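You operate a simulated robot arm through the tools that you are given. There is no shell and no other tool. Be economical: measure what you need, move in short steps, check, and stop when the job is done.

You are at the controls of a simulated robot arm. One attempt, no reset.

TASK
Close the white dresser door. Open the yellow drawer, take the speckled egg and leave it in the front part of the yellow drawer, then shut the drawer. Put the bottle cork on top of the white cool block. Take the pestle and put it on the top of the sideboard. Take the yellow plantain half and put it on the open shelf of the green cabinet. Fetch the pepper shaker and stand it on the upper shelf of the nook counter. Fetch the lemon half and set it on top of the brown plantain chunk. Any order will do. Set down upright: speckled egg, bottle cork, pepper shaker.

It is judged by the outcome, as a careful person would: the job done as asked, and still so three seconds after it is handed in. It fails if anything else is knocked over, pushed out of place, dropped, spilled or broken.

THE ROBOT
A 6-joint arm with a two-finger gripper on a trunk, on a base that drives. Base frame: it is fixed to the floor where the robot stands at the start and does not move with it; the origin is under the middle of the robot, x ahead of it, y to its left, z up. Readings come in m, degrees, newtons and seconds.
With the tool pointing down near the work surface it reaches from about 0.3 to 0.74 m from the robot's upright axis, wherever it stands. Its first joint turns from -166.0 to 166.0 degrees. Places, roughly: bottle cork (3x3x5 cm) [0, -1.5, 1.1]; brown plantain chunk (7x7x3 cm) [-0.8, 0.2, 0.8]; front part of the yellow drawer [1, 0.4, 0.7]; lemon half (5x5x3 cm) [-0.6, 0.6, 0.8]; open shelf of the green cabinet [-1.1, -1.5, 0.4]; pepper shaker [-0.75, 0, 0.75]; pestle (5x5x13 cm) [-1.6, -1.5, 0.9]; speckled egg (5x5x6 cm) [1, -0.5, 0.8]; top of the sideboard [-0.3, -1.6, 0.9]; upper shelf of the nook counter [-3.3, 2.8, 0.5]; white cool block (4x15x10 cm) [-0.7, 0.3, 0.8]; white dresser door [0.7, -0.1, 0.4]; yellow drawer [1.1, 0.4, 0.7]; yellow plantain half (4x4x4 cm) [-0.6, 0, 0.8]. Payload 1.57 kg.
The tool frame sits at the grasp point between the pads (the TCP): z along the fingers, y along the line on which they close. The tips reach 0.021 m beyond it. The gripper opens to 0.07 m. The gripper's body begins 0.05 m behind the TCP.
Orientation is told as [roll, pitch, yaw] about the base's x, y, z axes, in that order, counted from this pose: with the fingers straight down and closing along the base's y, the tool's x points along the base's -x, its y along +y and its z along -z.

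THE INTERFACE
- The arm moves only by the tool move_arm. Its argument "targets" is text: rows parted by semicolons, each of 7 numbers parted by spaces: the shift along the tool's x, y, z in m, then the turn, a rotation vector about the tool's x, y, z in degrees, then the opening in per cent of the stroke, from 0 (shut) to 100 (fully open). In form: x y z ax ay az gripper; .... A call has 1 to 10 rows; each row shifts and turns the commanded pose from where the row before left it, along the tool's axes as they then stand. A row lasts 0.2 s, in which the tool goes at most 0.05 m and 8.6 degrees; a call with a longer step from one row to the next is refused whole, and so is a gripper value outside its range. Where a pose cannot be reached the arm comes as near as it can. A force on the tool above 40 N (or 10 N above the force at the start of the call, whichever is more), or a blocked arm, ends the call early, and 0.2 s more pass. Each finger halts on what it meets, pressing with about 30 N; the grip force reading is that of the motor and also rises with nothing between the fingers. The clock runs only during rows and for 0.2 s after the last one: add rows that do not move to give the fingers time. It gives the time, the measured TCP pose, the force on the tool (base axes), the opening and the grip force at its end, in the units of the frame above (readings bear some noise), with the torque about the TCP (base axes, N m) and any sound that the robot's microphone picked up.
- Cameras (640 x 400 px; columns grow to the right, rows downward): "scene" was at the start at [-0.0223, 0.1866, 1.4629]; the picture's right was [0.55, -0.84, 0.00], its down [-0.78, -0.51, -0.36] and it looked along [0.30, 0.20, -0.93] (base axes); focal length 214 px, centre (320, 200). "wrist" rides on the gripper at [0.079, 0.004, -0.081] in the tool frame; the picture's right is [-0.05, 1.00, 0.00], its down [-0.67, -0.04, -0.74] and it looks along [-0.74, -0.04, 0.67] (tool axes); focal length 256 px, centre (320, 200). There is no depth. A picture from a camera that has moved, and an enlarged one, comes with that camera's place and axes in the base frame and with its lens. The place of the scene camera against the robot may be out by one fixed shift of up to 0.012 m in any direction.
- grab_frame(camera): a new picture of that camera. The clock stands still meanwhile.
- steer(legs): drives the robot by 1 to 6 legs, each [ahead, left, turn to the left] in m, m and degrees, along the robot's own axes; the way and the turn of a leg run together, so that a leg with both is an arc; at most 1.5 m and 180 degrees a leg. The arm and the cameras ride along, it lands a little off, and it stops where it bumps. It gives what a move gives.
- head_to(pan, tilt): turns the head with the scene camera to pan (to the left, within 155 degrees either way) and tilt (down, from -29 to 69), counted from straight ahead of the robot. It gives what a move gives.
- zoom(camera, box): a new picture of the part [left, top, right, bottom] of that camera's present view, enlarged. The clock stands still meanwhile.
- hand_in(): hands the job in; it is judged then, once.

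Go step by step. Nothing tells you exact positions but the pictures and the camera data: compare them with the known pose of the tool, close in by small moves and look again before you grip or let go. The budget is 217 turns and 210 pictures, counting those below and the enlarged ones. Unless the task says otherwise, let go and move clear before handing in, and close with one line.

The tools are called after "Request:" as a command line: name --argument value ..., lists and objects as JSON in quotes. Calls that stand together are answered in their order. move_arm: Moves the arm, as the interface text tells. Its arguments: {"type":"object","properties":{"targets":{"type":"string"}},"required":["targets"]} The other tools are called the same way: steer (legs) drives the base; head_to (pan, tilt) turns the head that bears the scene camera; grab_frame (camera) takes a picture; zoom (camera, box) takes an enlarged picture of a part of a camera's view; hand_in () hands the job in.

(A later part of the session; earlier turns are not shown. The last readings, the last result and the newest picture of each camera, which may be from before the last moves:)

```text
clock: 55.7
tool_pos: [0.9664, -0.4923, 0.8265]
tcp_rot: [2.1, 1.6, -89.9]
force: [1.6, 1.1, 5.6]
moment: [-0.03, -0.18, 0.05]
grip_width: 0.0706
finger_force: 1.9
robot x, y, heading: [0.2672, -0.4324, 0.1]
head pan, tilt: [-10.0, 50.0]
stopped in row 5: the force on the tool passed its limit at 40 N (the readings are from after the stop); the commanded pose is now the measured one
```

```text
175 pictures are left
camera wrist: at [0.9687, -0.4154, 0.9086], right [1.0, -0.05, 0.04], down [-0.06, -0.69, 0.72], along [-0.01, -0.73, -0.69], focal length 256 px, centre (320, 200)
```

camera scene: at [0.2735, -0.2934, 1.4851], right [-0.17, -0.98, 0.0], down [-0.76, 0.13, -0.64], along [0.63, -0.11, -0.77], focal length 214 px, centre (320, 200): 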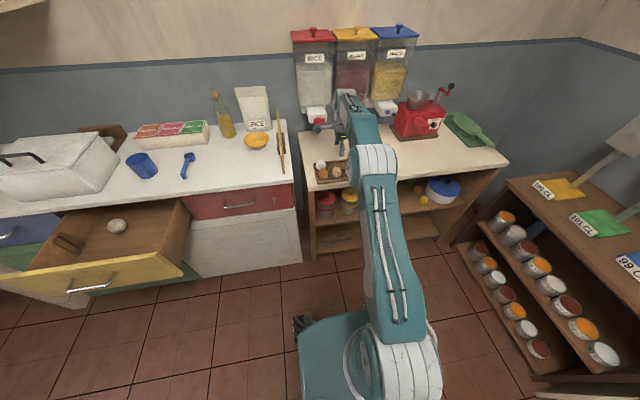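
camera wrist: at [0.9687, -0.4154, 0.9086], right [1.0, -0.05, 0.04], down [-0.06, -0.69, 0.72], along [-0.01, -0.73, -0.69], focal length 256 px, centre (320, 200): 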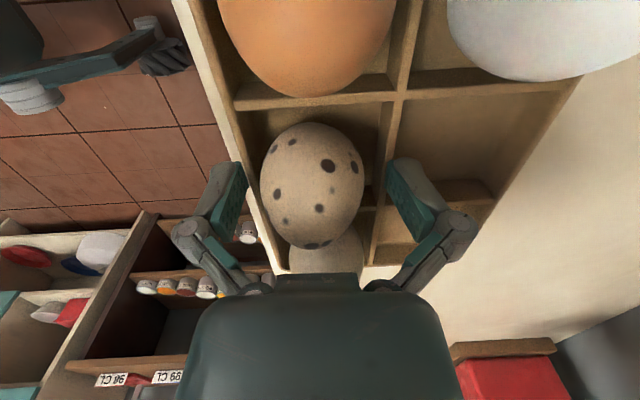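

The tips rest on the tray rim, so that's as low as it goes. Rise 4 mm, level and close, then lift gently.

Request:
move_arm --targets "0 -.005 -.004 -2.1 0 0 95;0 0 0 0 0 0 80;0 0 0 0 0 0 70"

Request:
move_arm --targets "0 0 0 0 0 0 55;0 0 0 0 0 0 55"

Request:
move_arm --targets "0 0 -.01 0 0 0 55;0 0 -.02 0 0 0 55;0 0 -.03 0 0 0 55;0 0 -.03 0 0 0 55"

Request:
grab_frame --camera "wrist"

```text
clock: 56.5
tool_pos: [0.9612, -0.4939, 0.831]
tcp_rot: [4.5, 1.7, -89.8]
force: [3.3, -1.0, 18.0]
moment: [-0.06, -0.69, -0.03]
grip_width: 0.0614
finger_force: 9.0
robot x, y, heading: [0.2655, -0.4384, 0.1]
head pan, tilt: [-10.0, 50.0]
```

```text
clock: 57.1
tool_pos: [0.9597, -0.4927, 0.8322]
tcp_rot: [4.4, 1.5, -89.9]
force: [-1.6, -1.3, 37.7]
moment: [-0.03, -0.92, 0.02]
grip_width: 0.0552
finger_force: 29.7
robot x, y, heading: [0.2649, -0.4322, 0.1]
head pan, tilt: [-10.0, 50.0]
```

```text
clock: 58.1
tool_pos: [0.9528, -0.4975, 0.9176]
tcp_rot: [3.9, 1.6, -89.9]
force: [-0.3, -1.1, -0.4]
moment: [0.02, 0.0, 0.0]
grip_width: 0.0447
finger_force: 12.3
robot x, y, heading: [0.2643, -0.4323, 0.2]
head pan, tilt: [-10.0, 50.0]
```

```text
174 pictures are left
camera wrist: at [0.9523, -0.4206, 0.9995], right [1.0, -0.05, 0.07], down [-0.09, -0.69, 0.72], along [0.01, -0.72, -0.69], focal length 256 px, centre (320, 200)
```

wrist: 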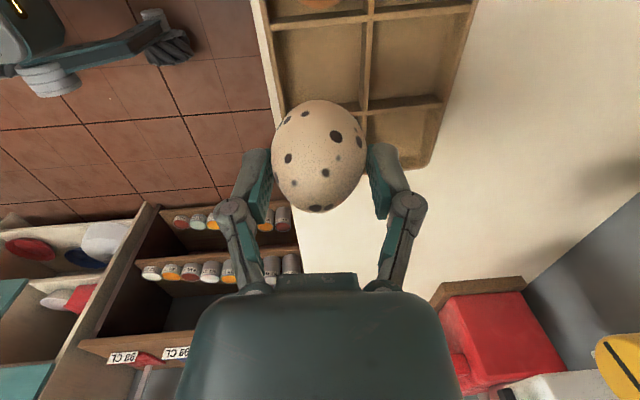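

The egg is held. Check the tray and neighbours with the scene camera.

Request:
move_arm --targets "0 0 -.04 3.9 0 0 55;0 0 -.04 0 0 0 55"

Request:
zoom --camera "scene" --box '[275, 80, 435, 200]'

Request:
grab_frame --camera "wrist"

```text
clock: 58.7
tool_pos: [0.9482, -0.4975, 0.9955]
tcp_rot: [0.1, 1.6, -89.9]
force: [-0.5, -0.3, -1.0]
moment: [-0.01, 0.04, 0.02]
grip_width: 0.0447
finger_force: 11.9
robot x, y, heading: [0.2649, -0.4336, -0.1]
head pan, tilt: [-10.0, 50.0]
```

```text
3.33 times, centred on (355, 140) of scene
camera zoom: at [0.2739, -0.293, 1.4851], right [-0.17, -0.98, 0.0], down [-0.76, 0.13, -0.64], along [0.63, -0.11, -0.77], focal length 715 px, centre (203, 400)
```

zoom: 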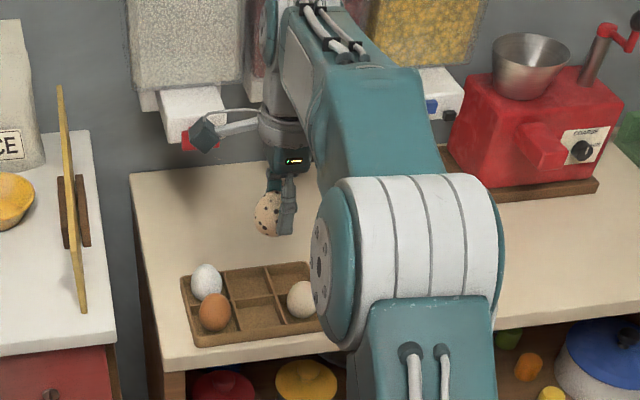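

```text
172 pictures are left
camera wrist: at [0.9539, -0.4209, 1.0789], right [1.0, -0.05, 0.0], down [-0.04, -0.69, 0.73], along [-0.04, -0.73, -0.69], focal length 256 px, centre (320, 200)
```

wrist: 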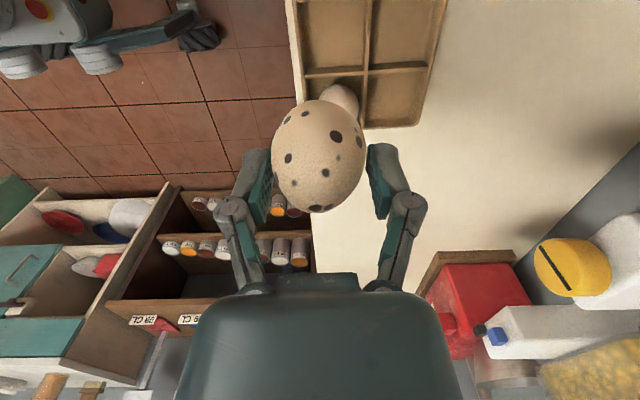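

Tray and the other eggs are undisturbed. Drive back then left so the egg hangs over the open drawer's front part.

Request:
steer --legs '[[-0.25, 0, 0], [0, 0.85, 0]]'

Request:
head_to --pan 10 --tilt 50

Request:
grab_frame --camera "scene"

Request:
grab_frame --camera "wrist"

```text
clock: 64.6
tool_pos: [0.6989, 0.3413, 0.9968]
tcp_rot: [0.2, 1.6, -90.0]
force: [0.6, 0.2, 0.2]
moment: [0.0, -0.01, 0.02]
grip_width: 0.0443
finger_force: 11.8
robot x, y, heading: [0.0173, 0.4046, 0.0]
head pan, tilt: [-10.0, 50.0]
```

```text
clock: 65.4
tool_pos: [0.6978, 0.3422, 0.9971]
tcp_rot: [0.1, 1.6, -90.1]
force: [0.1, -0.7, -1.3]
moment: [0.02, 0.01, -0.01]
grip_width: 0.0443
finger_force: 12.1
robot x, y, heading: [0.0104, 0.4076, 0.1]
head pan, tilt: [10.0, 50.0]
```

```text
171 pictures are left
camera scene: at [0.0229, 0.5746, 1.4851], right [0.17, -0.98, 0.0], down [-0.76, -0.13, -0.64], along [0.63, 0.11, -0.77], focal length 214 px, centre (320, 200)
```

scene: 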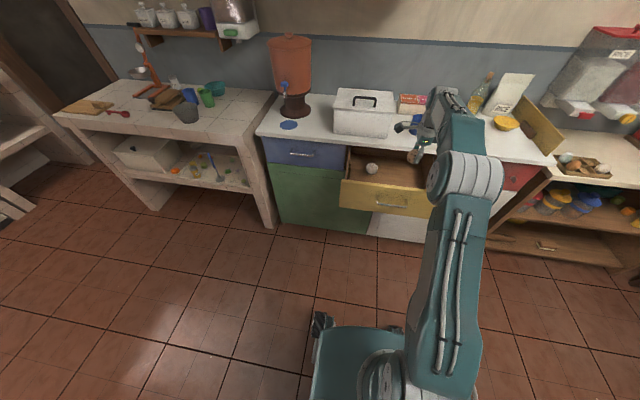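

```text
170 pictures are left
camera wrist: at [0.702, 0.4192, 1.0799], right [1.0, -0.05, 0.0], down [-0.04, -0.69, 0.73], along [-0.04, -0.73, -0.69], focal length 256 px, centre (320, 200)
```

wrist: 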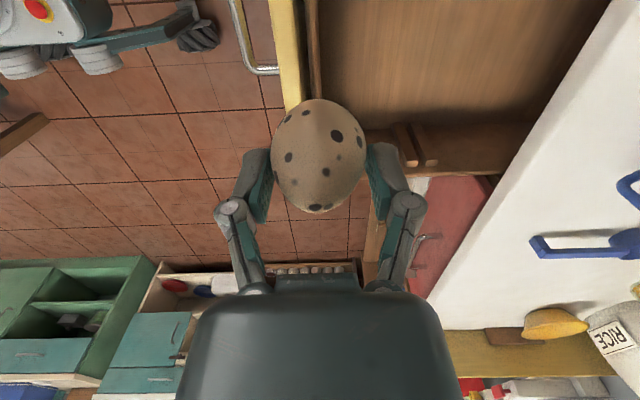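

Drive forward slightly so the egg is at about (0.765,0.36), then lower into the drawer.

Request:
steer --legs '[[0.067, 0.02, 0]]'

Request:
move_arm --targets "0 0 .045 0 0 0 55;0 0 .045 0 0 0 55;0 0 .045 0 0 0 55;0 0 0 0 0 0 55"

Request:
grab_frame --camera "wrist"

Request:
zoom --camera "scene" --box '[300, 80, 500, 230]'

```text
clock: 66.5
tool_pos: [0.7649, 0.3548, 0.9972]
tcp_rot: [0.2, 1.7, -90.1]
force: [0.1, 0.6, 0.2]
moment: [-0.01, -0.04, 0.01]
grip_width: 0.0443
finger_force: 12.1
robot x, y, heading: [0.0799, 0.4267, -0.2]
head pan, tilt: [10.0, 50.0]
```

```text
clock: 67.5
tool_pos: [0.7655, 0.3631, 0.8649]
tcp_rot: [0.3, 1.5, -89.9]
force: [-0.5, 0.1, -0.8]
moment: [-0.05, 0.0, -0.01]
grip_width: 0.0444
finger_force: 12.2
robot x, y, heading: [0.0851, 0.4265, -0.2]
head pan, tilt: [10.0, 50.0]
```

```text
169 pictures are left
camera wrist: at [0.7694, 0.4413, 0.9475], right [1.0, -0.05, 0.0], down [-0.04, -0.69, 0.73], along [-0.04, -0.73, -0.69], focal length 256 px, centre (320, 200)
```

wrist: 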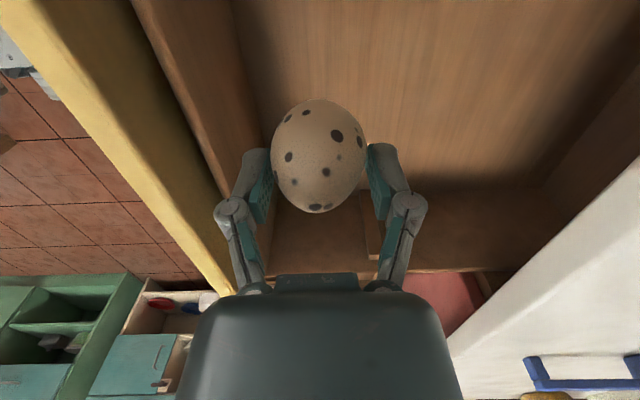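

```text
2.67 times, centred on (400, 155) of scene
camera zoom: at [0.0911, 0.594, 1.485], right [0.17, -0.98, 0.0], down [-0.76, -0.13, -0.64], along [0.63, 0.11, -0.77], focal length 572 px, centre (107, 320)
```

zoom: 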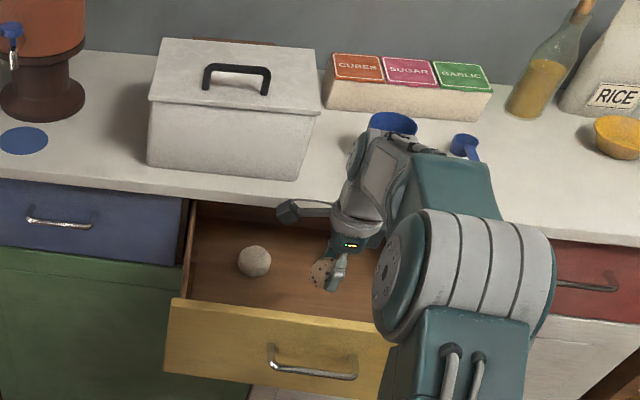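

Lower further, slowly to contact.

Request:
move_arm --targets "0 0 .04 0 0 0 55;0 0 .03 0 0 0 55;0 0 .02 0 0 0 55;0 0 .01 0 0 0 55;0 0 0 0 0 0 55"

Request:
grab_frame --camera "wrist"

```text
clock: 68.7
tool_pos: [0.7684, 0.3652, 0.7626]
tcp_rot: [0.3, 1.6, -90.0]
force: [-0.7, 0.6, -0.6]
moment: [0.01, 0.01, 0.01]
grip_width: 0.0441
finger_force: 11.5
robot x, y, heading: [0.082, 0.4228, 0.0]
head pan, tilt: [10.0, 50.0]
```

```text
167 pictures are left
camera wrist: at [0.7715, 0.4415, 0.845], right [1.0, -0.05, 0.0], down [-0.04, -0.69, 0.73], along [-0.04, -0.73, -0.69], focal length 256 px, centre (320, 200)
```

wrist: 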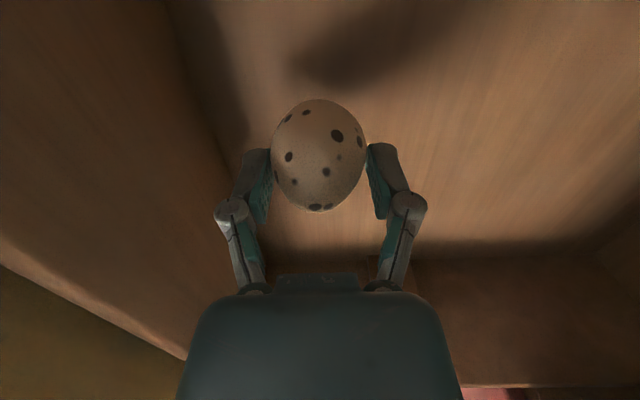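

Request:
move_arm --targets "0 0 .006 0 0 0 55;0 0 .006 0 0 0 55;0 0 .006 0 0 0 55;0 0 0 0 0 0 55"

```text
clock: 69.7
tool_pos: [0.7682, 0.3669, 0.7451]
tcp_rot: [0.2, 1.6, -90.0]
force: [0.1, 0.0, -0.6]
moment: [-0.02, -0.02, -0.01]
grip_width: 0.044
finger_force: 11.9
robot x, y, heading: [0.0806, 0.4264, -0.5]
head pan, tilt: [10.0, 50.0]
```

Request:
move_arm --targets "0 0 .005 0 0 0 55;0 0 .005 0 0 0 55;0 0 .005 0 0 0 55;0 0 0 0 0 0 55"

Request:
grab_frame --camera "wrist"

```text
clock: 70.7
tool_pos: [0.7669, 0.3659, 0.7317]
tcp_rot: [0.5, 1.7, -90.1]
force: [1.0, -1.3, 9.4]
moment: [0.04, -0.03, 0.07]
grip_width: 0.0441
finger_force: 12.0
robot x, y, heading: [0.081, 0.4241, -0.2]
head pan, tilt: [10.0, 50.0]
```

```text
166 pictures are left
camera wrist: at [0.7712, 0.4429, 0.8141], right [1.0, -0.05, 0.01], down [-0.04, -0.69, 0.73], along [-0.04, -0.73, -0.69], focal length 256 px, centre (320, 200)
```

wrist: 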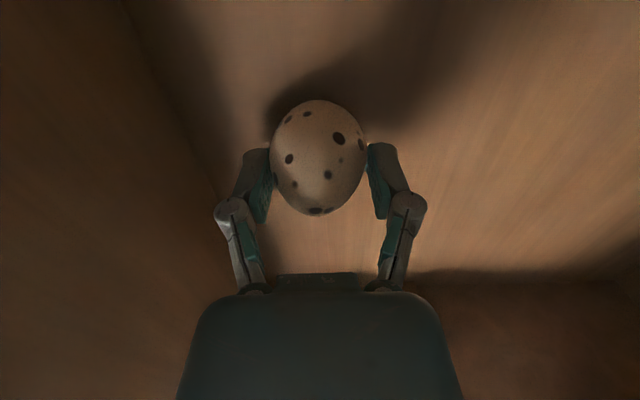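

Contact (9 N). Relax pressure a hair and open slowly.

Request:
move_arm --targets "0 0 -.001 0 0 0 60;0 0 0 0 0 0 66;0 0 0 0 0 0 72;0 0 0 0 0 0 78;0 0 0 0 0 0 84"

Request:
grab_frame --camera "wrist"

```text
clock: 71.9
tool_pos: [0.7664, 0.367, 0.7318]
tcp_rot: [0.3, 1.7, -90.1]
force: [0.4, 0.4, -0.7]
moment: [0.0, -0.01, -0.02]
grip_width: 0.0587
finger_force: 0.1
robot x, y, heading: [0.0839, 0.4226, -0.0]
head pan, tilt: [10.0, 50.0]
```

```text
165 pictures are left
camera wrist: at [0.7703, 0.4434, 0.8141], right [1.0, -0.05, 0.0], down [-0.04, -0.69, 0.73], along [-0.04, -0.73, -0.69], focal length 256 px, centre (320, 200)
```

wrist: 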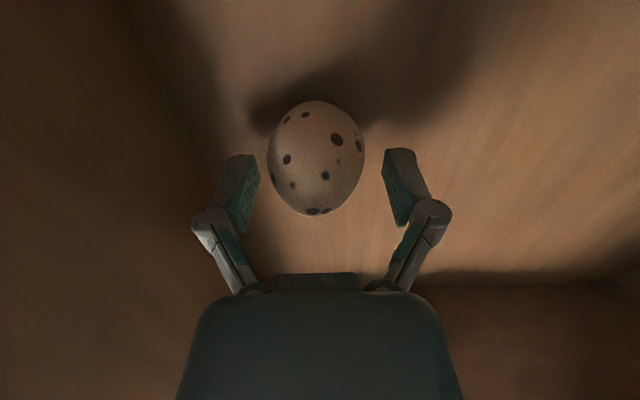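

The egg stands free. Raise out of the drawer and verify.

Request:
move_arm --targets "0 0 -.02 0 0 0 100;0 0 -.03 0 0 0 100;0 0 -.045 0 0 0 100;0 0 -.045 0 0 0 100;0 0 -.045 0 0 0 100;0 0 -.045 0 0 0 100"

Request:
grab_frame --camera "wrist"

Request:
zoom --camera "scene" --box '[300, 80, 500, 230]'

```text
clock: 73.3
tool_pos: [0.762, 0.3619, 0.9631]
tcp_rot: [0.2, 1.5, -90.0]
force: [-0.4, 0.5, -0.6]
moment: [0.02, 0.02, 0.01]
grip_width: 0.0703
finger_force: 0.0
robot x, y, heading: [0.0812, 0.4229, -0.2]
head pan, tilt: [10.0, 50.0]
```

```text
164 pictures are left
camera wrist: at [0.7675, 0.4385, 1.0466], right [1.0, -0.05, 0.0], down [-0.04, -0.69, 0.73], along [-0.04, -0.73, -0.69], focal length 256 px, centre (320, 200)
```

wrist: 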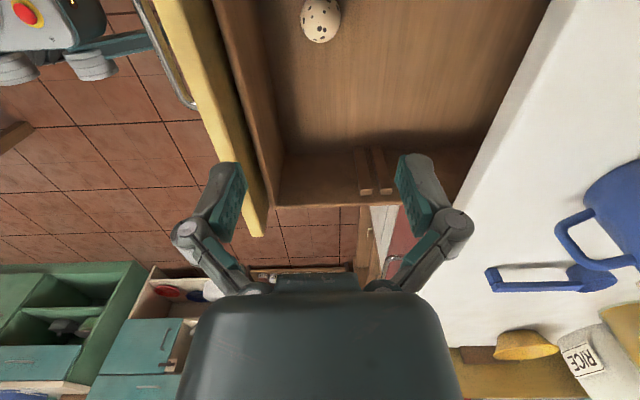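

```text
2.67 times, centred on (400, 155) of scene
camera zoom: at [0.091, 0.5926, 1.4851], right [0.17, -0.99, 0.0], down [-0.76, -0.13, -0.64], along [0.63, 0.11, -0.77], focal length 572 px, centre (107, 320)
```

zoom: 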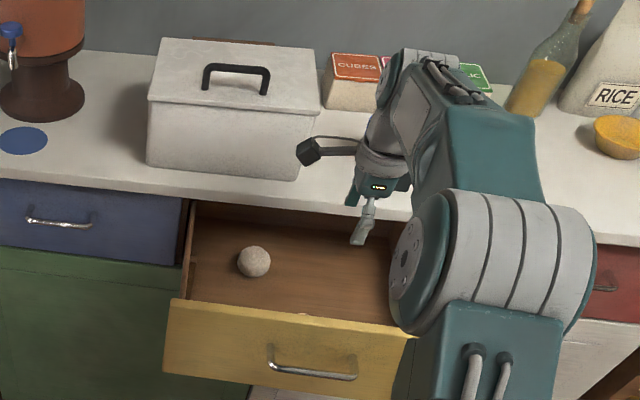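

The egg stands in the front part. Now re-grip the handle the same way as before: back off, level the tool, lower.

Request:
steer --legs '[[-0.27, 0.05, 0]]'

Request:
move_arm --targets "0 0 0 -8.6 0 0 100;0 0 0 -8.6 0 0 100;0 0 0 -8.6 0 0 100;0 0 0 -8.6 0 0 100;0 0 0 -8.6 0 0 100;0 0 0 -8.6 0 0 100;0 0 0 -8.6 0 0 100;0 0 0 -8.6 0 0 100;0 0 0 -8.6 0 0 100;0 0 0 -8.6 0 0 100"

Request:
move_arm --targets "0 -.042 0 -3 0 0 100;0 -.042 0 0 0 0 100;0 -.042 0 0 0 0 100;0 -.042 0 0 0 0 100;0 0 0 0 0 0 100"

Request:
grab_frame --camera "wrist"

```text
clock: 75.2
tool_pos: [0.4912, 0.4077, 0.9645]
tcp_rot: [0.3, 1.5, -90.4]
force: [0.0, -0.1, 0.3]
moment: [-0.04, 0.02, 0.02]
grip_width: 0.0699
finger_force: 0.0
robot x, y, heading: [-0.1924, 0.4749, -0.6]
head pan, tilt: [10.0, 50.0]
```

```text
clock: 77.4
tool_pos: [0.4897, 0.4048, 0.9658]
tcp_rot: [79.5, 3.1, -88.2]
force: [-0.9, -0.2, 0.0]
moment: [0.01, -0.02, 0.04]
grip_width: 0.0699
finger_force: 0.1
out of reach, approached as far as the arm can: row 6, 7, 10
robot x, y, heading: [-0.1905, 0.4747, -0.3]
head pan, tilt: [10.0, 50.0]
```

```text
clock: 78.6
tool_pos: [0.4628, 0.3813, 0.8033]
tcp_rot: [82.5, 3.1, -88.3]
force: [-0.6, -0.5, 0.0]
moment: [0.02, 0.0, 0.0]
grip_width: 0.07
finger_force: 0.2
out of reach, approached as far as the arm can: row 1, 2, 3, 4
robot x, y, heading: [-0.1887, 0.4765, -0.3]
head pan, tilt: [10.0, 50.0]
```

```text
162 pictures are left
camera wrist: at [0.3823, 0.4572, 0.8214], right [0.13, -0.1, 0.99], down [-0.72, -0.69, 0.03], along [0.68, -0.71, -0.17], focal length 256 px, centre (320, 200)
```

wrist: 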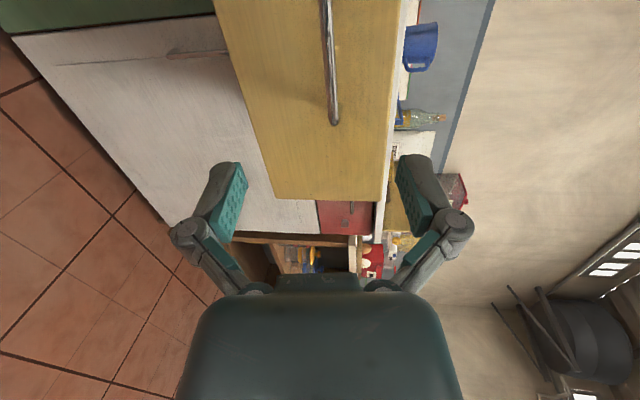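

Adjust height and drive forward to straddle the bar.

Request:
move_arm --targets "0 -.011 0 -4 0 0 100;0 0 0 0 0 0 100"

Request:
steer --legs '[[0.14, 0, 0]]'

Request:
grab_frame --camera "wrist"

```text
clock: 79.2
tool_pos: [0.4614, 0.3755, 0.7921]
tcp_rot: [86.5, 3.1, -88.2]
force: [-0.3, -0.8, 0.9]
moment: [0.02, 0.02, 0.0]
grip_width: 0.0699
finger_force: 0.0
out of reach, approached as far as the arm can: row 1
robot x, y, heading: [-0.1888, 0.4785, -0.6]
head pan, tilt: [10.0, 50.0]
```

```text
clock: 80.5
tool_pos: [0.603, 0.3715, 0.792]
tcp_rot: [86.5, 3.0, -88.5]
force: [0.9, 0.0, 0.0]
moment: [0.03, 0.0, -0.03]
grip_width: 0.07
finger_force: 0.0
robot x, y, heading: [-0.0472, 0.4688, -0.5]
head pan, tilt: [10.0, 50.0]
```

```text
161 pictures are left
camera wrist: at [0.5207, 0.4487, 0.8051], right [0.06, -0.11, 0.99], down [-0.73, -0.69, -0.03], along [0.68, -0.72, -0.12], focal length 256 px, centre (320, 200)
```

wrist: 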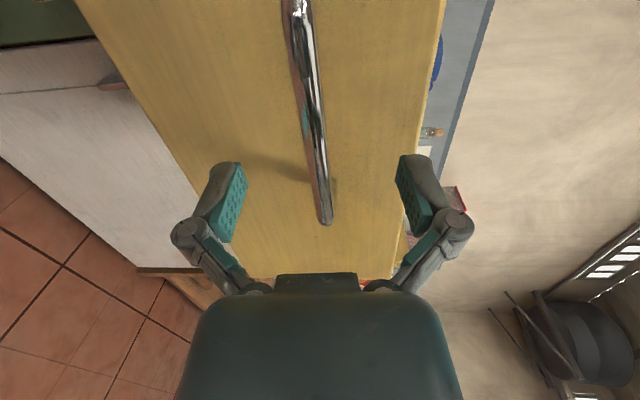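

Advance 3 cm with the arm and grip.

Request:
move_arm --targets "0 0 .015 0 0 0 100;0 0 .014 0 0 0 100;0 0 0 0 0 0 50;0 0 0 0 0 0 20;0 0 0 0 0 0 0;0 0 0 0 0 0 0"

Request:
move_arm --targets "0 0 .004 0 0 0 0;0 0 .008 0 0 0 0;0 0 .01 0 0 0 0;0 0 .01 0 0 0 0;0 0 .01 0 0 0 0;0 0 .01 0 0 0 0;0 0 .01 0 0 0 0;0 0 .008 0 0 0 0;0 0 .004 0 0 0 0"

Request:
grab_frame --camera "scene"

```text
clock: 81.9
tool_pos: [0.6321, 0.3744, 0.7887]
tcp_rot: [86.2, 3.1, -88.0]
force: [-0.7, 1.2, -17.6]
moment: [-0.57, -0.2, -0.07]
grip_width: 0.0115
finger_force: 31.5
robot x, y, heading: [-0.046, 0.4748, -0.5]
head pan, tilt: [10.0, 50.0]
```

```text
clock: 83.9
tool_pos: [0.7046, 0.3744, 0.7901]
tcp_rot: [86.6, 3.0, -87.7]
force: [-1.6, 16.1, -0.3]
moment: [-0.52, 0.03, 0.17]
grip_width: 0.0114
finger_force: 32.4
out of reach, approached as far as the arm can: row 6
robot x, y, heading: [-0.0444, 0.4752, -0.7]
head pan, tilt: [10.0, 50.0]
```

```text
160 pictures are left
camera scene: at [-0.0367, 0.6445, 1.4848], right [0.16, -0.99, 0.0], down [-0.76, -0.13, -0.64], along [0.63, 0.1, -0.77], focal length 214 px, centre (320, 200)
```

scene: 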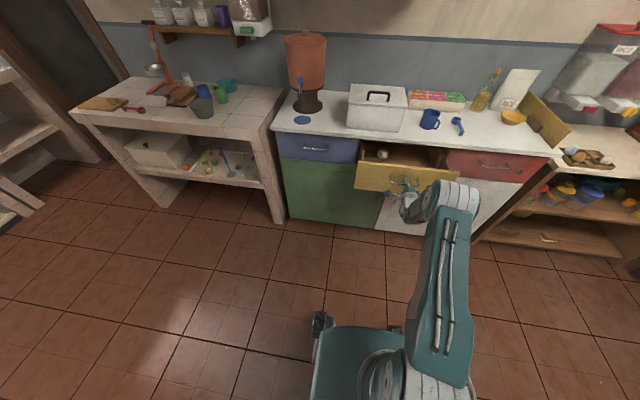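

Push the rest by driving forward gently.

Request:
steer --legs '[[0.06, 0, 0.6], [0.06, 0, 0], [0.05, 0, 0]]'

Request:
grab_frame --camera "wrist"

```text
clock: 86.0
tool_pos: [0.8737, 0.3737, 0.7898]
tcp_rot: [86.6, 3.2, -87.5]
force: [1.5, -23.7, 18.9]
moment: [-0.5, 0.23, 0.21]
grip_width: 0.0134
finger_force: 31.9
robot x, y, heading: [0.124, 0.4737, -0.2]
head pan, tilt: [10.0, 50.0]
```

```text
159 pictures are left
camera wrist: at [0.7899, 0.4484, 0.8018], right [0.06, -0.11, 0.99], down [-0.72, -0.7, -0.03], along [0.69, -0.71, -0.12], focal length 256 px, centre (320, 200)
```

wrist: 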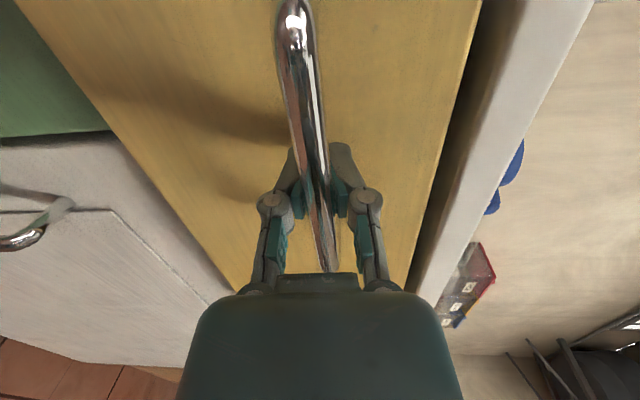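

Nearly shut. Push the last ~2 cm with the arm until it stops.

Request:
move_arm --targets "0 0 .006 0 0 0 0;0 0 .006 0 0 0 0;0 0 .005 0 0 0 0;0 0 .004 0 0 0 0;0 0 0 0 0 0 0"

```text
clock: 87.2
tool_pos: [0.8938, 0.3757, 0.7882]
tcp_rot: [86.6, 3.1, -87.4]
force: [-7.3, -11.2, 3.3]
moment: [-0.39, 0.06, 0.17]
grip_width: 0.0116
finger_force: 32.3
robot x, y, heading: [0.1202, 0.4711, -0.3]
head pan, tilt: [10.0, 50.0]
```

Request:
move_arm --targets "0 0 .003 0 0 0 0;0 0 .003 0 0 0 0;0 0 0 0 0 0 60;0 0 0 0 0 0 100;0 0 0 0 0 0 100"

Request:
steer --legs '[[-0.15, 0, 0]]'

Request:
zoom --camera "scene" --box '[260, 60, 600, 270]'

```text
clock: 87.8
tool_pos: [0.8962, 0.378, 0.788]
tcp_rot: [86.8, 3.1, -87.4]
force: [-22.1, 0.6, 11.1]
moment: [0.01, -0.2, -0.09]
grip_width: 0.008
finger_force: 32.1
robot x, y, heading: [0.1187, 0.4771, -0.4]
head pan, tilt: [10.0, 50.0]
stopped in row 2: the force on the tool passed its limit at 50 N (the readings are from after the stop); the commanded pose is now the measured one
```

```text
clock: 89.1
tool_pos: [0.7542, 0.3777, 0.7876]
tcp_rot: [86.8, 3.2, -87.2]
force: [-0.4, -13.8, 16.7]
moment: [-0.76, 0.08, -0.39]
grip_width: 0.0077
finger_force: 31.7
robot x, y, heading: [-0.0215, 0.4757, -0.0]
head pan, tilt: [10.0, 50.0]
```

```text
1.88 times, centred on (430, 165) of scene
camera zoom: at [-0.016, 0.639, 1.4855], right [0.17, -0.98, 0.0], down [-0.76, -0.13, -0.64], along [0.63, 0.11, -0.77], focal length 404 px, centre (113, 266)
```

zoom: 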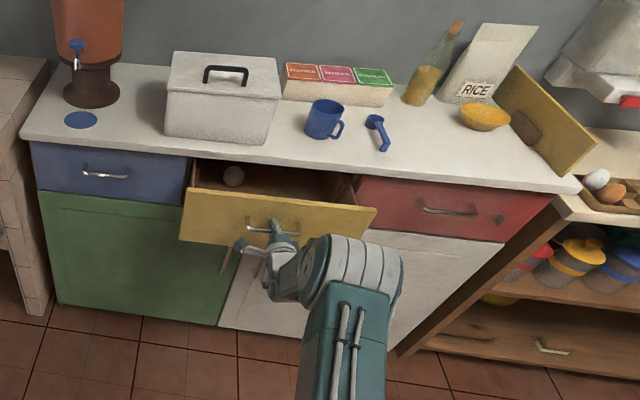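

The early stop meant the gripper never opened and I pulled the drawer partly out again. Since it's open anyway, I'll pull a bit further, release and verify the egg before closing.

Request:
steer --legs '[[-0.1, 0, 0]]'

Request:
move_arm --targets "0 0 0 0 0 0 50;0 0 0 0 0 0 100;0 0 0 0 0 0 100;0 0 0 0 0 0 100"

Request:
steer --legs '[[-0.12, 0.1, 0]]'

Request:
move_arm --targets "0 .045 0 0 0 0 100;0 .045 0 0 0 0 100;0 .045 0 0 0 0 100;0 .045 0 0 0 0 100;0 .04 0 8.5 0 0 100;0 .04 0 8.5 0 0 100;0 0 0 8.5 0 0 100;0 0 0 8.5 0 0 100;0 0 0 8.5 0 0 100"

Request:
grab_frame --camera "wrist"

```text
clock: 90.3
tool_pos: [0.6522, 0.3785, 0.7898]
tcp_rot: [86.8, 3.1, -87.3]
force: [1.2, -8.7, 2.4]
moment: [-0.67, 0.0, -0.42]
grip_width: 0.0076
finger_force: 31.8
robot x, y, heading: [-0.1268, 0.4737, -0.3]
head pan, tilt: [10.0, 50.0]
```

```text
clock: 91.3
tool_pos: [0.6518, 0.3787, 0.7907]
tcp_rot: [86.7, 3.1, -87.2]
force: [0.2, 0.4, 0.0]
moment: [0.0, 0.0, 0.0]
grip_width: 0.0701
finger_force: 0.2
robot x, y, heading: [-0.1273, 0.4712, 0.0]
head pan, tilt: [10.0, 50.0]
```

```text
clock: 92.7
tool_pos: [0.5294, 0.4752, 0.7878]
tcp_rot: [86.7, 3.2, -87.3]
force: [0.0, 0.1, 0.7]
moment: [0.03, -0.01, 0.02]
grip_width: 0.0699
finger_force: 0.1
robot x, y, heading: [-0.2468, 0.5687, -0.3]
head pan, tilt: [10.0, 50.0]
```

```text
clock: 94.7
tool_pos: [0.5528, 0.4711, 1.0498]
tcp_rot: [44.9, 5.6, -87.7]
force: [-1.8, -3.8, -1.0]
moment: [0.19, -0.18, 0.24]
grip_width: 0.07
finger_force: 0.0
robot x, y, heading: [-0.2454, 0.5761, -0.2]
head pan, tilt: [10.0, 50.0]
```

```text
157 pictures are left
camera wrist: at [0.4957, 0.5405, 1.1169], right [0.71, -0.09, 0.7], down [-0.52, -0.73, 0.44], along [0.47, -0.67, -0.57], focal length 256 px, centre (320, 200)
```

wrist: 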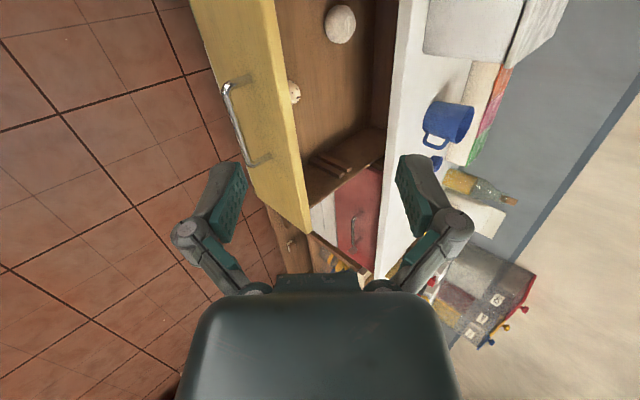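

The egg seems to have moved against the front panel. Look from above.

Request:
move_arm --targets "0 0 0 8.5 0 0 100;0 0 0 8.5 0 0 100;0 0 0 8.5 0 0 100;0 0 0 8.5 0 0 100;0 0 0 8.5 0 0 100"

Request:
steer --legs '[[0.13, 0.05, 0]]'

Request:
grab_frame --camera "wrist"

```text
clock: 95.9
tool_pos: [0.4653, 0.4763, 1.0274]
tcp_rot: [1.9, 3.0, -87.5]
force: [-0.1, 0.7, 1.4]
moment: [0.0, 0.02, 0.0]
grip_width: 0.0698
finger_force: 0.0
out of reach, approached as far as the arm can: row 2, 3, 4, 5
robot x, y, heading: [-0.2464, 0.5749, -0.2]
head pan, tilt: [10.0, 50.0]
```

```text
clock: 97.2
tool_pos: [0.5947, 0.5228, 1.0283]
tcp_rot: [2.2, 3.1, -87.5]
force: [-0.1, 1.2, 0.6]
moment: [-0.02, 0.04, -0.02]
grip_width: 0.0702
finger_force: 0.0
robot x, y, heading: [-0.1177, 0.6221, -0.5]
head pan, tilt: [10.0, 50.0]
```

```text
156 pictures are left
camera wrist: at [0.5933, 0.598, 1.1125], right [1.0, -0.01, 0.03], down [-0.03, -0.71, 0.71], along [0.02, -0.71, -0.71], focal length 256 px, centre (320, 200)
```

wrist: 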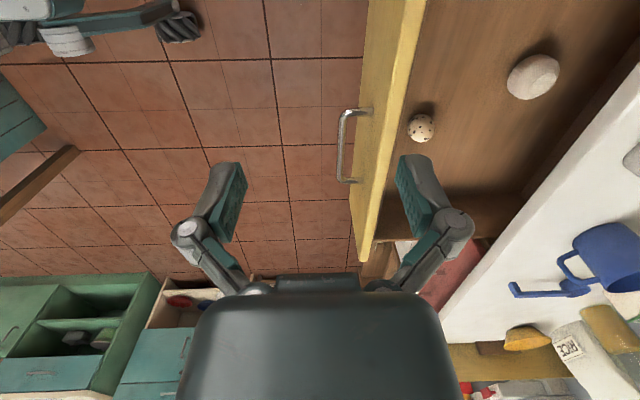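

Request:
zoom --camera "wrist" --box '[360, 40, 600, 190]'

```text
2.67 times, centred on (480, 115) of wrist
camera zoom: at [0.5933, 0.598, 1.1125], right [1.0, -0.01, 0.03], down [-0.03, -0.71, 0.71], along [0.02, -0.71, -0.71], focal length 683 px, centre (-107, 427)
```

zoom: 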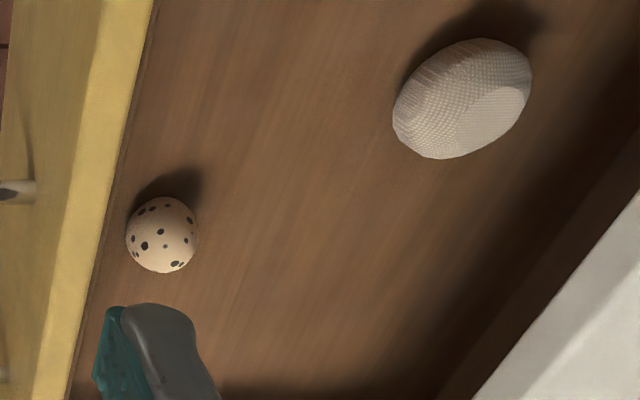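

The egg's position is unchanged (≈ where expected). One closer look to confirm it's upright.

Request:
steer --legs '[[0.17, -0.06, 0]]'

Request:
zoom --camera "wrist" --box '[200, 0, 440, 150]'

```text
clock: 98.7
tool_pos: [0.7621, 0.469, 1.03]
tcp_rot: [2.0, 3.1, -87.3]
force: [0.3, 0.2, 0.2]
moment: [-0.02, -0.01, -0.02]
grip_width: 0.07
finger_force: 0.0
robot x, y, heading: [0.0499, 0.5636, -0.1]
head pan, tilt: [10.0, 50.0]
```

```text
2.67 times, centred on (320, 75) of wrist
camera zoom: at [0.7605, 0.542, 1.1137], right [1.0, -0.01, 0.03], down [-0.03, -0.71, 0.71], along [0.02, -0.71, -0.71], focal length 683 px, centre (320, 533)
```

zoom: 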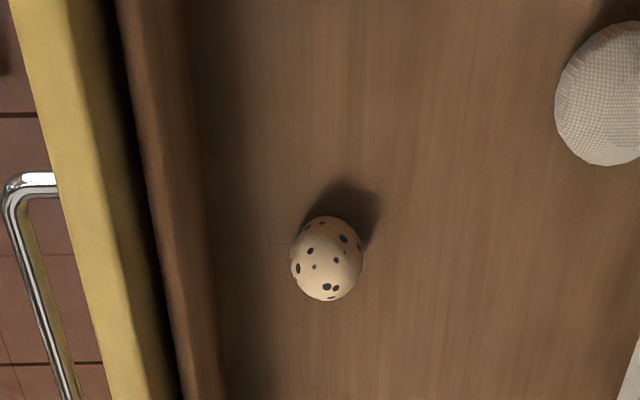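

Same spot pattern as when placed — upright. Back off, level the tool again, and push the front with the fingers straddling the bar (no gripping).

Request:
steer --legs '[[-0.25, -0.09, 0]]'

Request:
move_arm --targets "0 0 0 -8.6 0 0 100;0 0 0 -8.6 0 0 100;0 0 0 -8.6 0 0 100;0 0 0 -8.6 0 0 100;0 0 0 -8.6 0 0 100;0 0 0 -8.6 0 0 100;0 0 0 -8.6 0 0 100;0 0 0 -8.6 0 0 100;0 0 0 -8.6 0 0 100;0 0 0 -8.6 0 0 100"

Request:
move_arm --targets "0 -.047 0 0 0 0 100;0 -.047 0 0 0 0 100;0 -.047 0 0 0 0 100;0 -.047 0 0 0 0 100;0 -.047 0 0 0 0 100"

Request:
grab_frame --camera "wrist"

```text
clock: 100.5
tool_pos: [0.5212, 0.3794, 1.0305]
tcp_rot: [2.2, 2.8, -87.2]
force: [-0.4, -0.5, 0.9]
moment: [-0.02, -0.02, -0.03]
grip_width: 0.07
finger_force: 0.1
robot x, y, heading: [-0.1891, 0.47, 0.1]
head pan, tilt: [10.0, 50.0]
```

```text
clock: 102.7
tool_pos: [0.5208, 0.3785, 1.03]
tcp_rot: [88.4, 3.0, -87.3]
force: [0.0, 0.5, 1.0]
moment: [0.0, 0.02, -0.03]
grip_width: 0.0703
finger_force: 0.1
robot x, y, heading: [-0.1899, 0.475, 0.2]
head pan, tilt: [10.0, 50.0]
```

```text
clock: 103.9
tool_pos: [0.5138, 0.3853, 0.796]
tcp_rot: [88.2, 3.0, -86.5]
force: [0.1, -0.2, 0.4]
moment: [0.01, -0.02, 0.01]
grip_width: 0.0699
finger_force: 0.1
out of reach, approached as far as the arm can: row 5
robot x, y, heading: [-0.188, 0.4707, -0.1]
head pan, tilt: [10.0, 50.0]
```

```text
153 pictures are left
camera wrist: at [0.4284, 0.4569, 0.8071], right [0.04, -0.1, 0.99], down [-0.7, -0.71, -0.05], along [0.71, -0.7, -0.1], focal length 256 px, centre (320, 200)
```

wrist: 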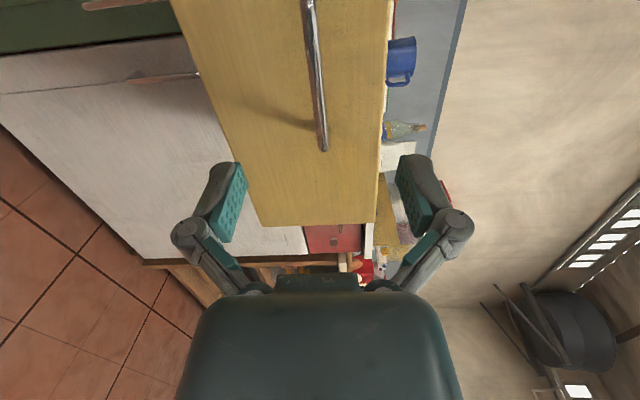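

Half-close the fingers, drive up to near-contact, then push slowly.

Request:
move_arm --targets "0 -.007 0 0 0 0 50;0 0 0 0 0 0 50;0 0 0 0 0 0 50"

Request:
steer --legs '[[0.125, 0, 0]]'

Request:
move_arm --targets "0 0 .006 0 0 0 50;0 0 .006 0 0 0 50;0 0 .006 0 0 0 50;0 0 .006 0 0 0 50;0 0 .006 0 0 0 50;0 0 .006 0 0 0 50"

Request:
grab_frame --camera "wrist"

```text
clock: 104.7
tool_pos: [0.5127, 0.3821, 0.7884]
tcp_rot: [88.1, 3.1, -86.6]
force: [-0.2, 0.2, -0.2]
moment: [0.0, -0.03, -0.01]
grip_width: 0.0351
finger_force: 0.0
robot x, y, heading: [-0.1933, 0.4731, -0.1]
head pan, tilt: [10.0, 50.0]
```

```text
clock: 106.0
tool_pos: [0.6379, 0.3812, 0.789]
tcp_rot: [88.3, 3.1, -86.7]
force: [-0.3, -0.7, -0.4]
moment: [0.01, 0.01, -0.02]
grip_width: 0.0348
finger_force: 0.1
robot x, y, heading: [-0.0681, 0.4693, -0.2]
head pan, tilt: [10.0, 50.0]
```

```text
clock: 107.4
tool_pos: [0.6734, 0.383, 0.7881]
tcp_rot: [88.2, 3.1, -86.5]
force: [-1.1, -0.5, 0.0]
moment: [0.02, -0.06, -0.02]
grip_width: 0.0353
finger_force: 0.3
robot x, y, heading: [-0.0623, 0.4721, -0.0]
head pan, tilt: [10.0, 50.0]
```

```text
152 pictures are left
camera wrist: at [0.5885, 0.4558, 0.7987], right [0.04, -0.1, 0.99], down [-0.7, -0.71, -0.05], along [0.71, -0.7, -0.1], focal length 256 px, centre (320, 200)
```

wrist: 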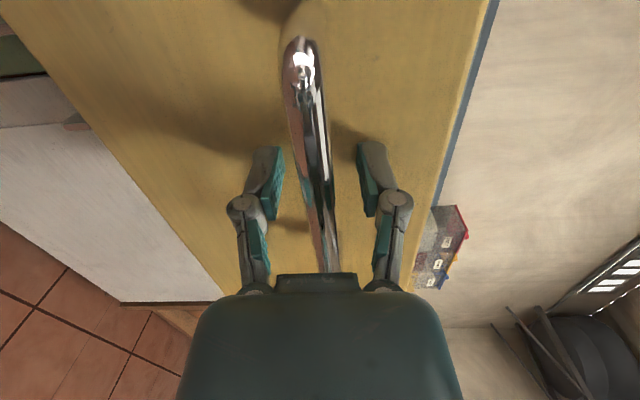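

In contact with the panel. Push by driving forward slowly.

Request:
steer --legs '[[0.07, 0, 0], [0.07, 0, 0], [0.06, 0, 0]]'

Request:
move_arm --targets "0 0 .006 0 0 0 50;0 0 .006 0 0 0 50;0 0 .006 0 0 0 50;0 0 .006 0 0 0 50;0 0 .006 0 0 0 50;0 0 .006 0 0 0 50;0 0 .006 0 0 0 50"

Request:
grab_frame --camera "scene"

```text
clock: 109.6
tool_pos: [0.8759, 0.3827, 0.7888]
tcp_rot: [88.2, 3.1, -86.5]
force: [-0.2, 0.3, -0.1]
moment: [-0.04, 0.05, 0.0]
grip_width: 0.0352
finger_force: 0.2
robot x, y, heading: [0.1341, 0.4704, 0.0]
head pan, tilt: [10.0, 50.0]
```

```text
clock: 110.9
tool_pos: [0.8978, 0.3822, 0.791]
tcp_rot: [88.7, 3.1, -86.5]
force: [-96.1, 3.3, 34.0]
moment: [-0.6, -2.45, -0.6]
grip_width: 0.0299
finger_force: 31.8
robot x, y, heading: [0.1317, 0.4702, -0.1]
head pan, tilt: [10.0, 50.0]
stopped in row 6: the force on the tool passed its limit at 49 N (the readings are from after the stop); the commanded pose is now the measured one
```

```text
151 pictures are left
camera scene: at [0.1364, 0.6402, 1.4852], right [0.17, -0.98, 0.0], down [-0.75, -0.13, -0.65], along [0.64, 0.11, -0.76], focal length 214 px, centre (320, 200)
```

scene: 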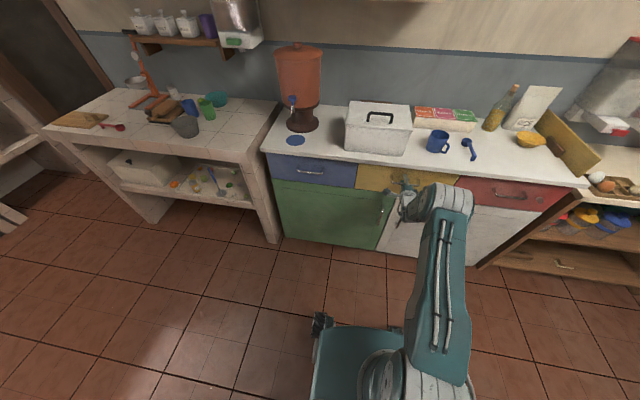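

The drawer is shut. Open the fingers and retreat with the arm first, checking.

Request:
move_arm --targets "0 0 -.005 0 0 0 60;0 0 -.005 0 0 0 60;0 0 -.02 0 0 0 60;0 0 -.03 0 0 0 60;0 0 -.03 0 0 0 60"

Request:
zoom --camera "scene" --box '[250, 80, 570, 280]'

```text
clock: 112.1
tool_pos: [0.813, 0.3775, 0.7893]
tcp_rot: [88.2, 3.0, -86.6]
force: [0.4, 1.1, -0.6]
moment: [0.03, 0.0, -0.01]
grip_width: 0.0419
finger_force: 0.0
robot x, y, heading: [0.136, 0.4706, -0.1]
head pan, tilt: [10.0, 50.0]
```

```text
2.00 times, centred on (410, 180) of scene
camera zoom: at [0.1441, 0.639, 1.4852], right [0.17, -0.98, 0.0], down [-0.76, -0.13, -0.64], along [0.63, 0.11, -0.77], focal length 429 px, centre (140, 240)
```

zoom: 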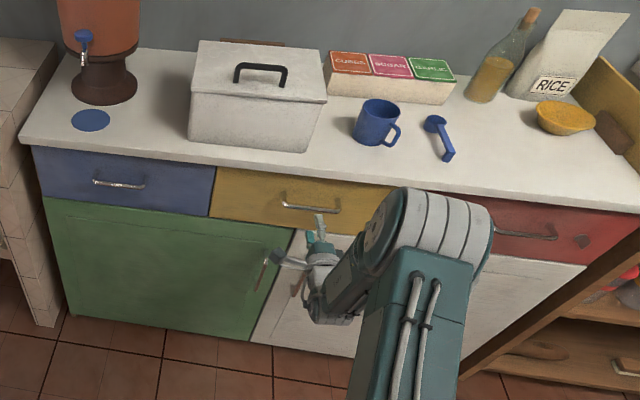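

Drawer and door are both shut. Now raise, point down and tuck the arm, then turn to the table.

Request:
move_arm --targets "0 .045 -.01 0 0 0 100;0 .045 -.01 0 0 0 100;0 .045 -.01 0 0 0 100;0 .045 -.01 0 0 0 100;0 .045 -.01 0 0 0 100;0 .045 -.01 0 0 0 100;0 .03 -.01 0 0 0 100"

Request:
move_arm --targets "0 0 0 8.6 0 0 100;0 0 0 8.6 0 0 100;0 0 0 8.6 0 0 100;0 0 0 8.6 0 0 100;0 0 0 8.6 0 0 100;0 0 0 8.6 0 0 100;0 0 0 8.6 0 0 100;0 0 0 8.6 0 0 100;0 0 0 8.6 0 0 100;0 0 0 8.6 0 0 100"

Request:
move_arm --targets "0 -.045 0 2.2 0 -3.5 100;0 -.045 0 0 0 0 100;0 -.045 0 0 0 0 100;0 -.045 0 0 0 0 100;0 -.045 0 0 0 0 100"

```text
clock: 113.7
tool_pos: [0.7547, 0.3583, 1.0899]
tcp_rot: [88.1, 3.2, -86.4]
force: [0.4, 0.0, -0.9]
moment: [-0.02, -0.01, -0.02]
grip_width: 0.07
finger_force: 0.0
robot x, y, heading: [0.1371, 0.4731, 0.1]
head pan, tilt: [10.0, 50.0]
```

```text
clock: 115.9
tool_pos: [0.7543, 0.358, 1.0912]
tcp_rot: [2.0, 3.0, -86.5]
force: [0.3, 0.6, 1.2]
moment: [0.0, -0.04, -0.01]
grip_width: 0.0699
finger_force: 0.1
robot x, y, heading: [0.1383, 0.4743, 0.1]
head pan, tilt: [10.0, 50.0]
```

```text
clock: 117.1
tool_pos: [0.5283, 0.3316, 1.0873]
tcp_rot: [0.2, 3.0, -83.0]
force: [-0.5, -0.5, -0.8]
moment: [0.02, 0.04, 0.0]
grip_width: 0.0701
finger_force: 0.1
robot x, y, heading: [0.135, 0.4739, 0.3]
head pan, tilt: [10.0, 50.0]
```

Request:
steer --legs '[[-0.08, -0.35, 0], [0, 0, 90], [0, 0, 90]]'

Request:
head_to --pan 0 --tilt 50

Request:
grab_frame --camera "scene"

Request:
grab_frame --camera "wrist"

```text
clock: 127.0
tool_pos: [-0.3359, 0.2709, 1.0862]
tcp_rot: [0.2, 3.1, 96.3]
force: [0.0, 0.5, -0.2]
moment: [0.0, 0.0, 0.04]
grip_width: 0.07
finger_force: 0.0
robot x, y, heading: [0.055, 0.1246, 179.0]
head pan, tilt: [10.0, 50.0]
```

```text
clock: 127.7
tool_pos: [-0.3356, 0.2709, 1.0867]
tcp_rot: [0.2, 3.1, 96.2]
force: [-0.3, 1.0, 0.9]
moment: [-0.02, -0.01, 0.02]
grip_width: 0.0701
finger_force: 0.0
robot x, y, heading: [0.0552, 0.1213, 179.0]
head pan, tilt: [0.0, 50.0]
```

```text
149 pictures are left
camera scene: at [0.0256, -0.03, 1.4852], right [0.01, 1.0, 0.0], down [0.77, -0.01, -0.64], along [-0.64, 0.01, -0.77], focal length 214 px, centre (320, 200)
```

scene: 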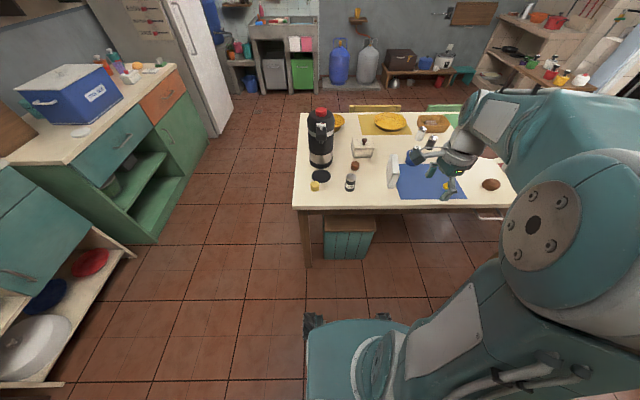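

```text
148 pictures are left
camera wrist: at [-0.3313, 0.1955, 1.1715], right [-1.0, -0.05, 0.0], down [-0.04, 0.7, 0.71], along [-0.04, 0.71, -0.71], focal length 256 px, centre (320, 200)
```

wrist: 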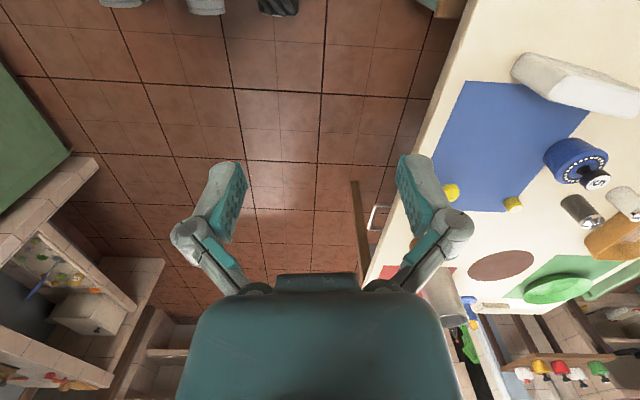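

Zoom on the table from the scene camera.

Request:
zoom --camera "scene" --box '[290, 100, 520, 220]'

Request:
zoom --camera "wrist" --box '[400, 20, 640, 330]'

```text
2.78 times, centred on (405, 160) of scene
camera zoom: at [0.0256, -0.03, 1.4852], right [0.01, 1.0, 0.0], down [0.77, -0.01, -0.64], along [-0.64, 0.01, -0.77], focal length 597 px, centre (84, 311)
```

zoom: 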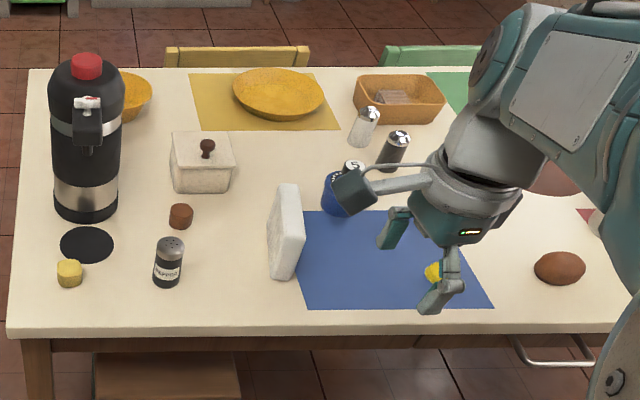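

```text
1.29 times, centred on (520, 175) of wrist
camera zoom: at [-0.3313, 0.1955, 1.1715], right [-1.0, -0.05, 0.0], down [-0.04, 0.7, 0.71], along [-0.04, 0.71, -0.71], focal length 330 px, centre (62, 232)
```

zoom: 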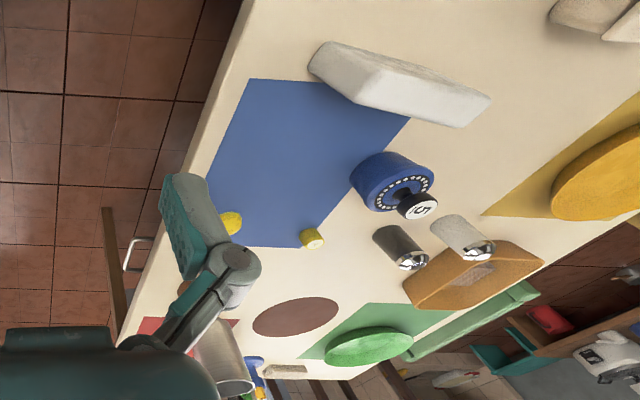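

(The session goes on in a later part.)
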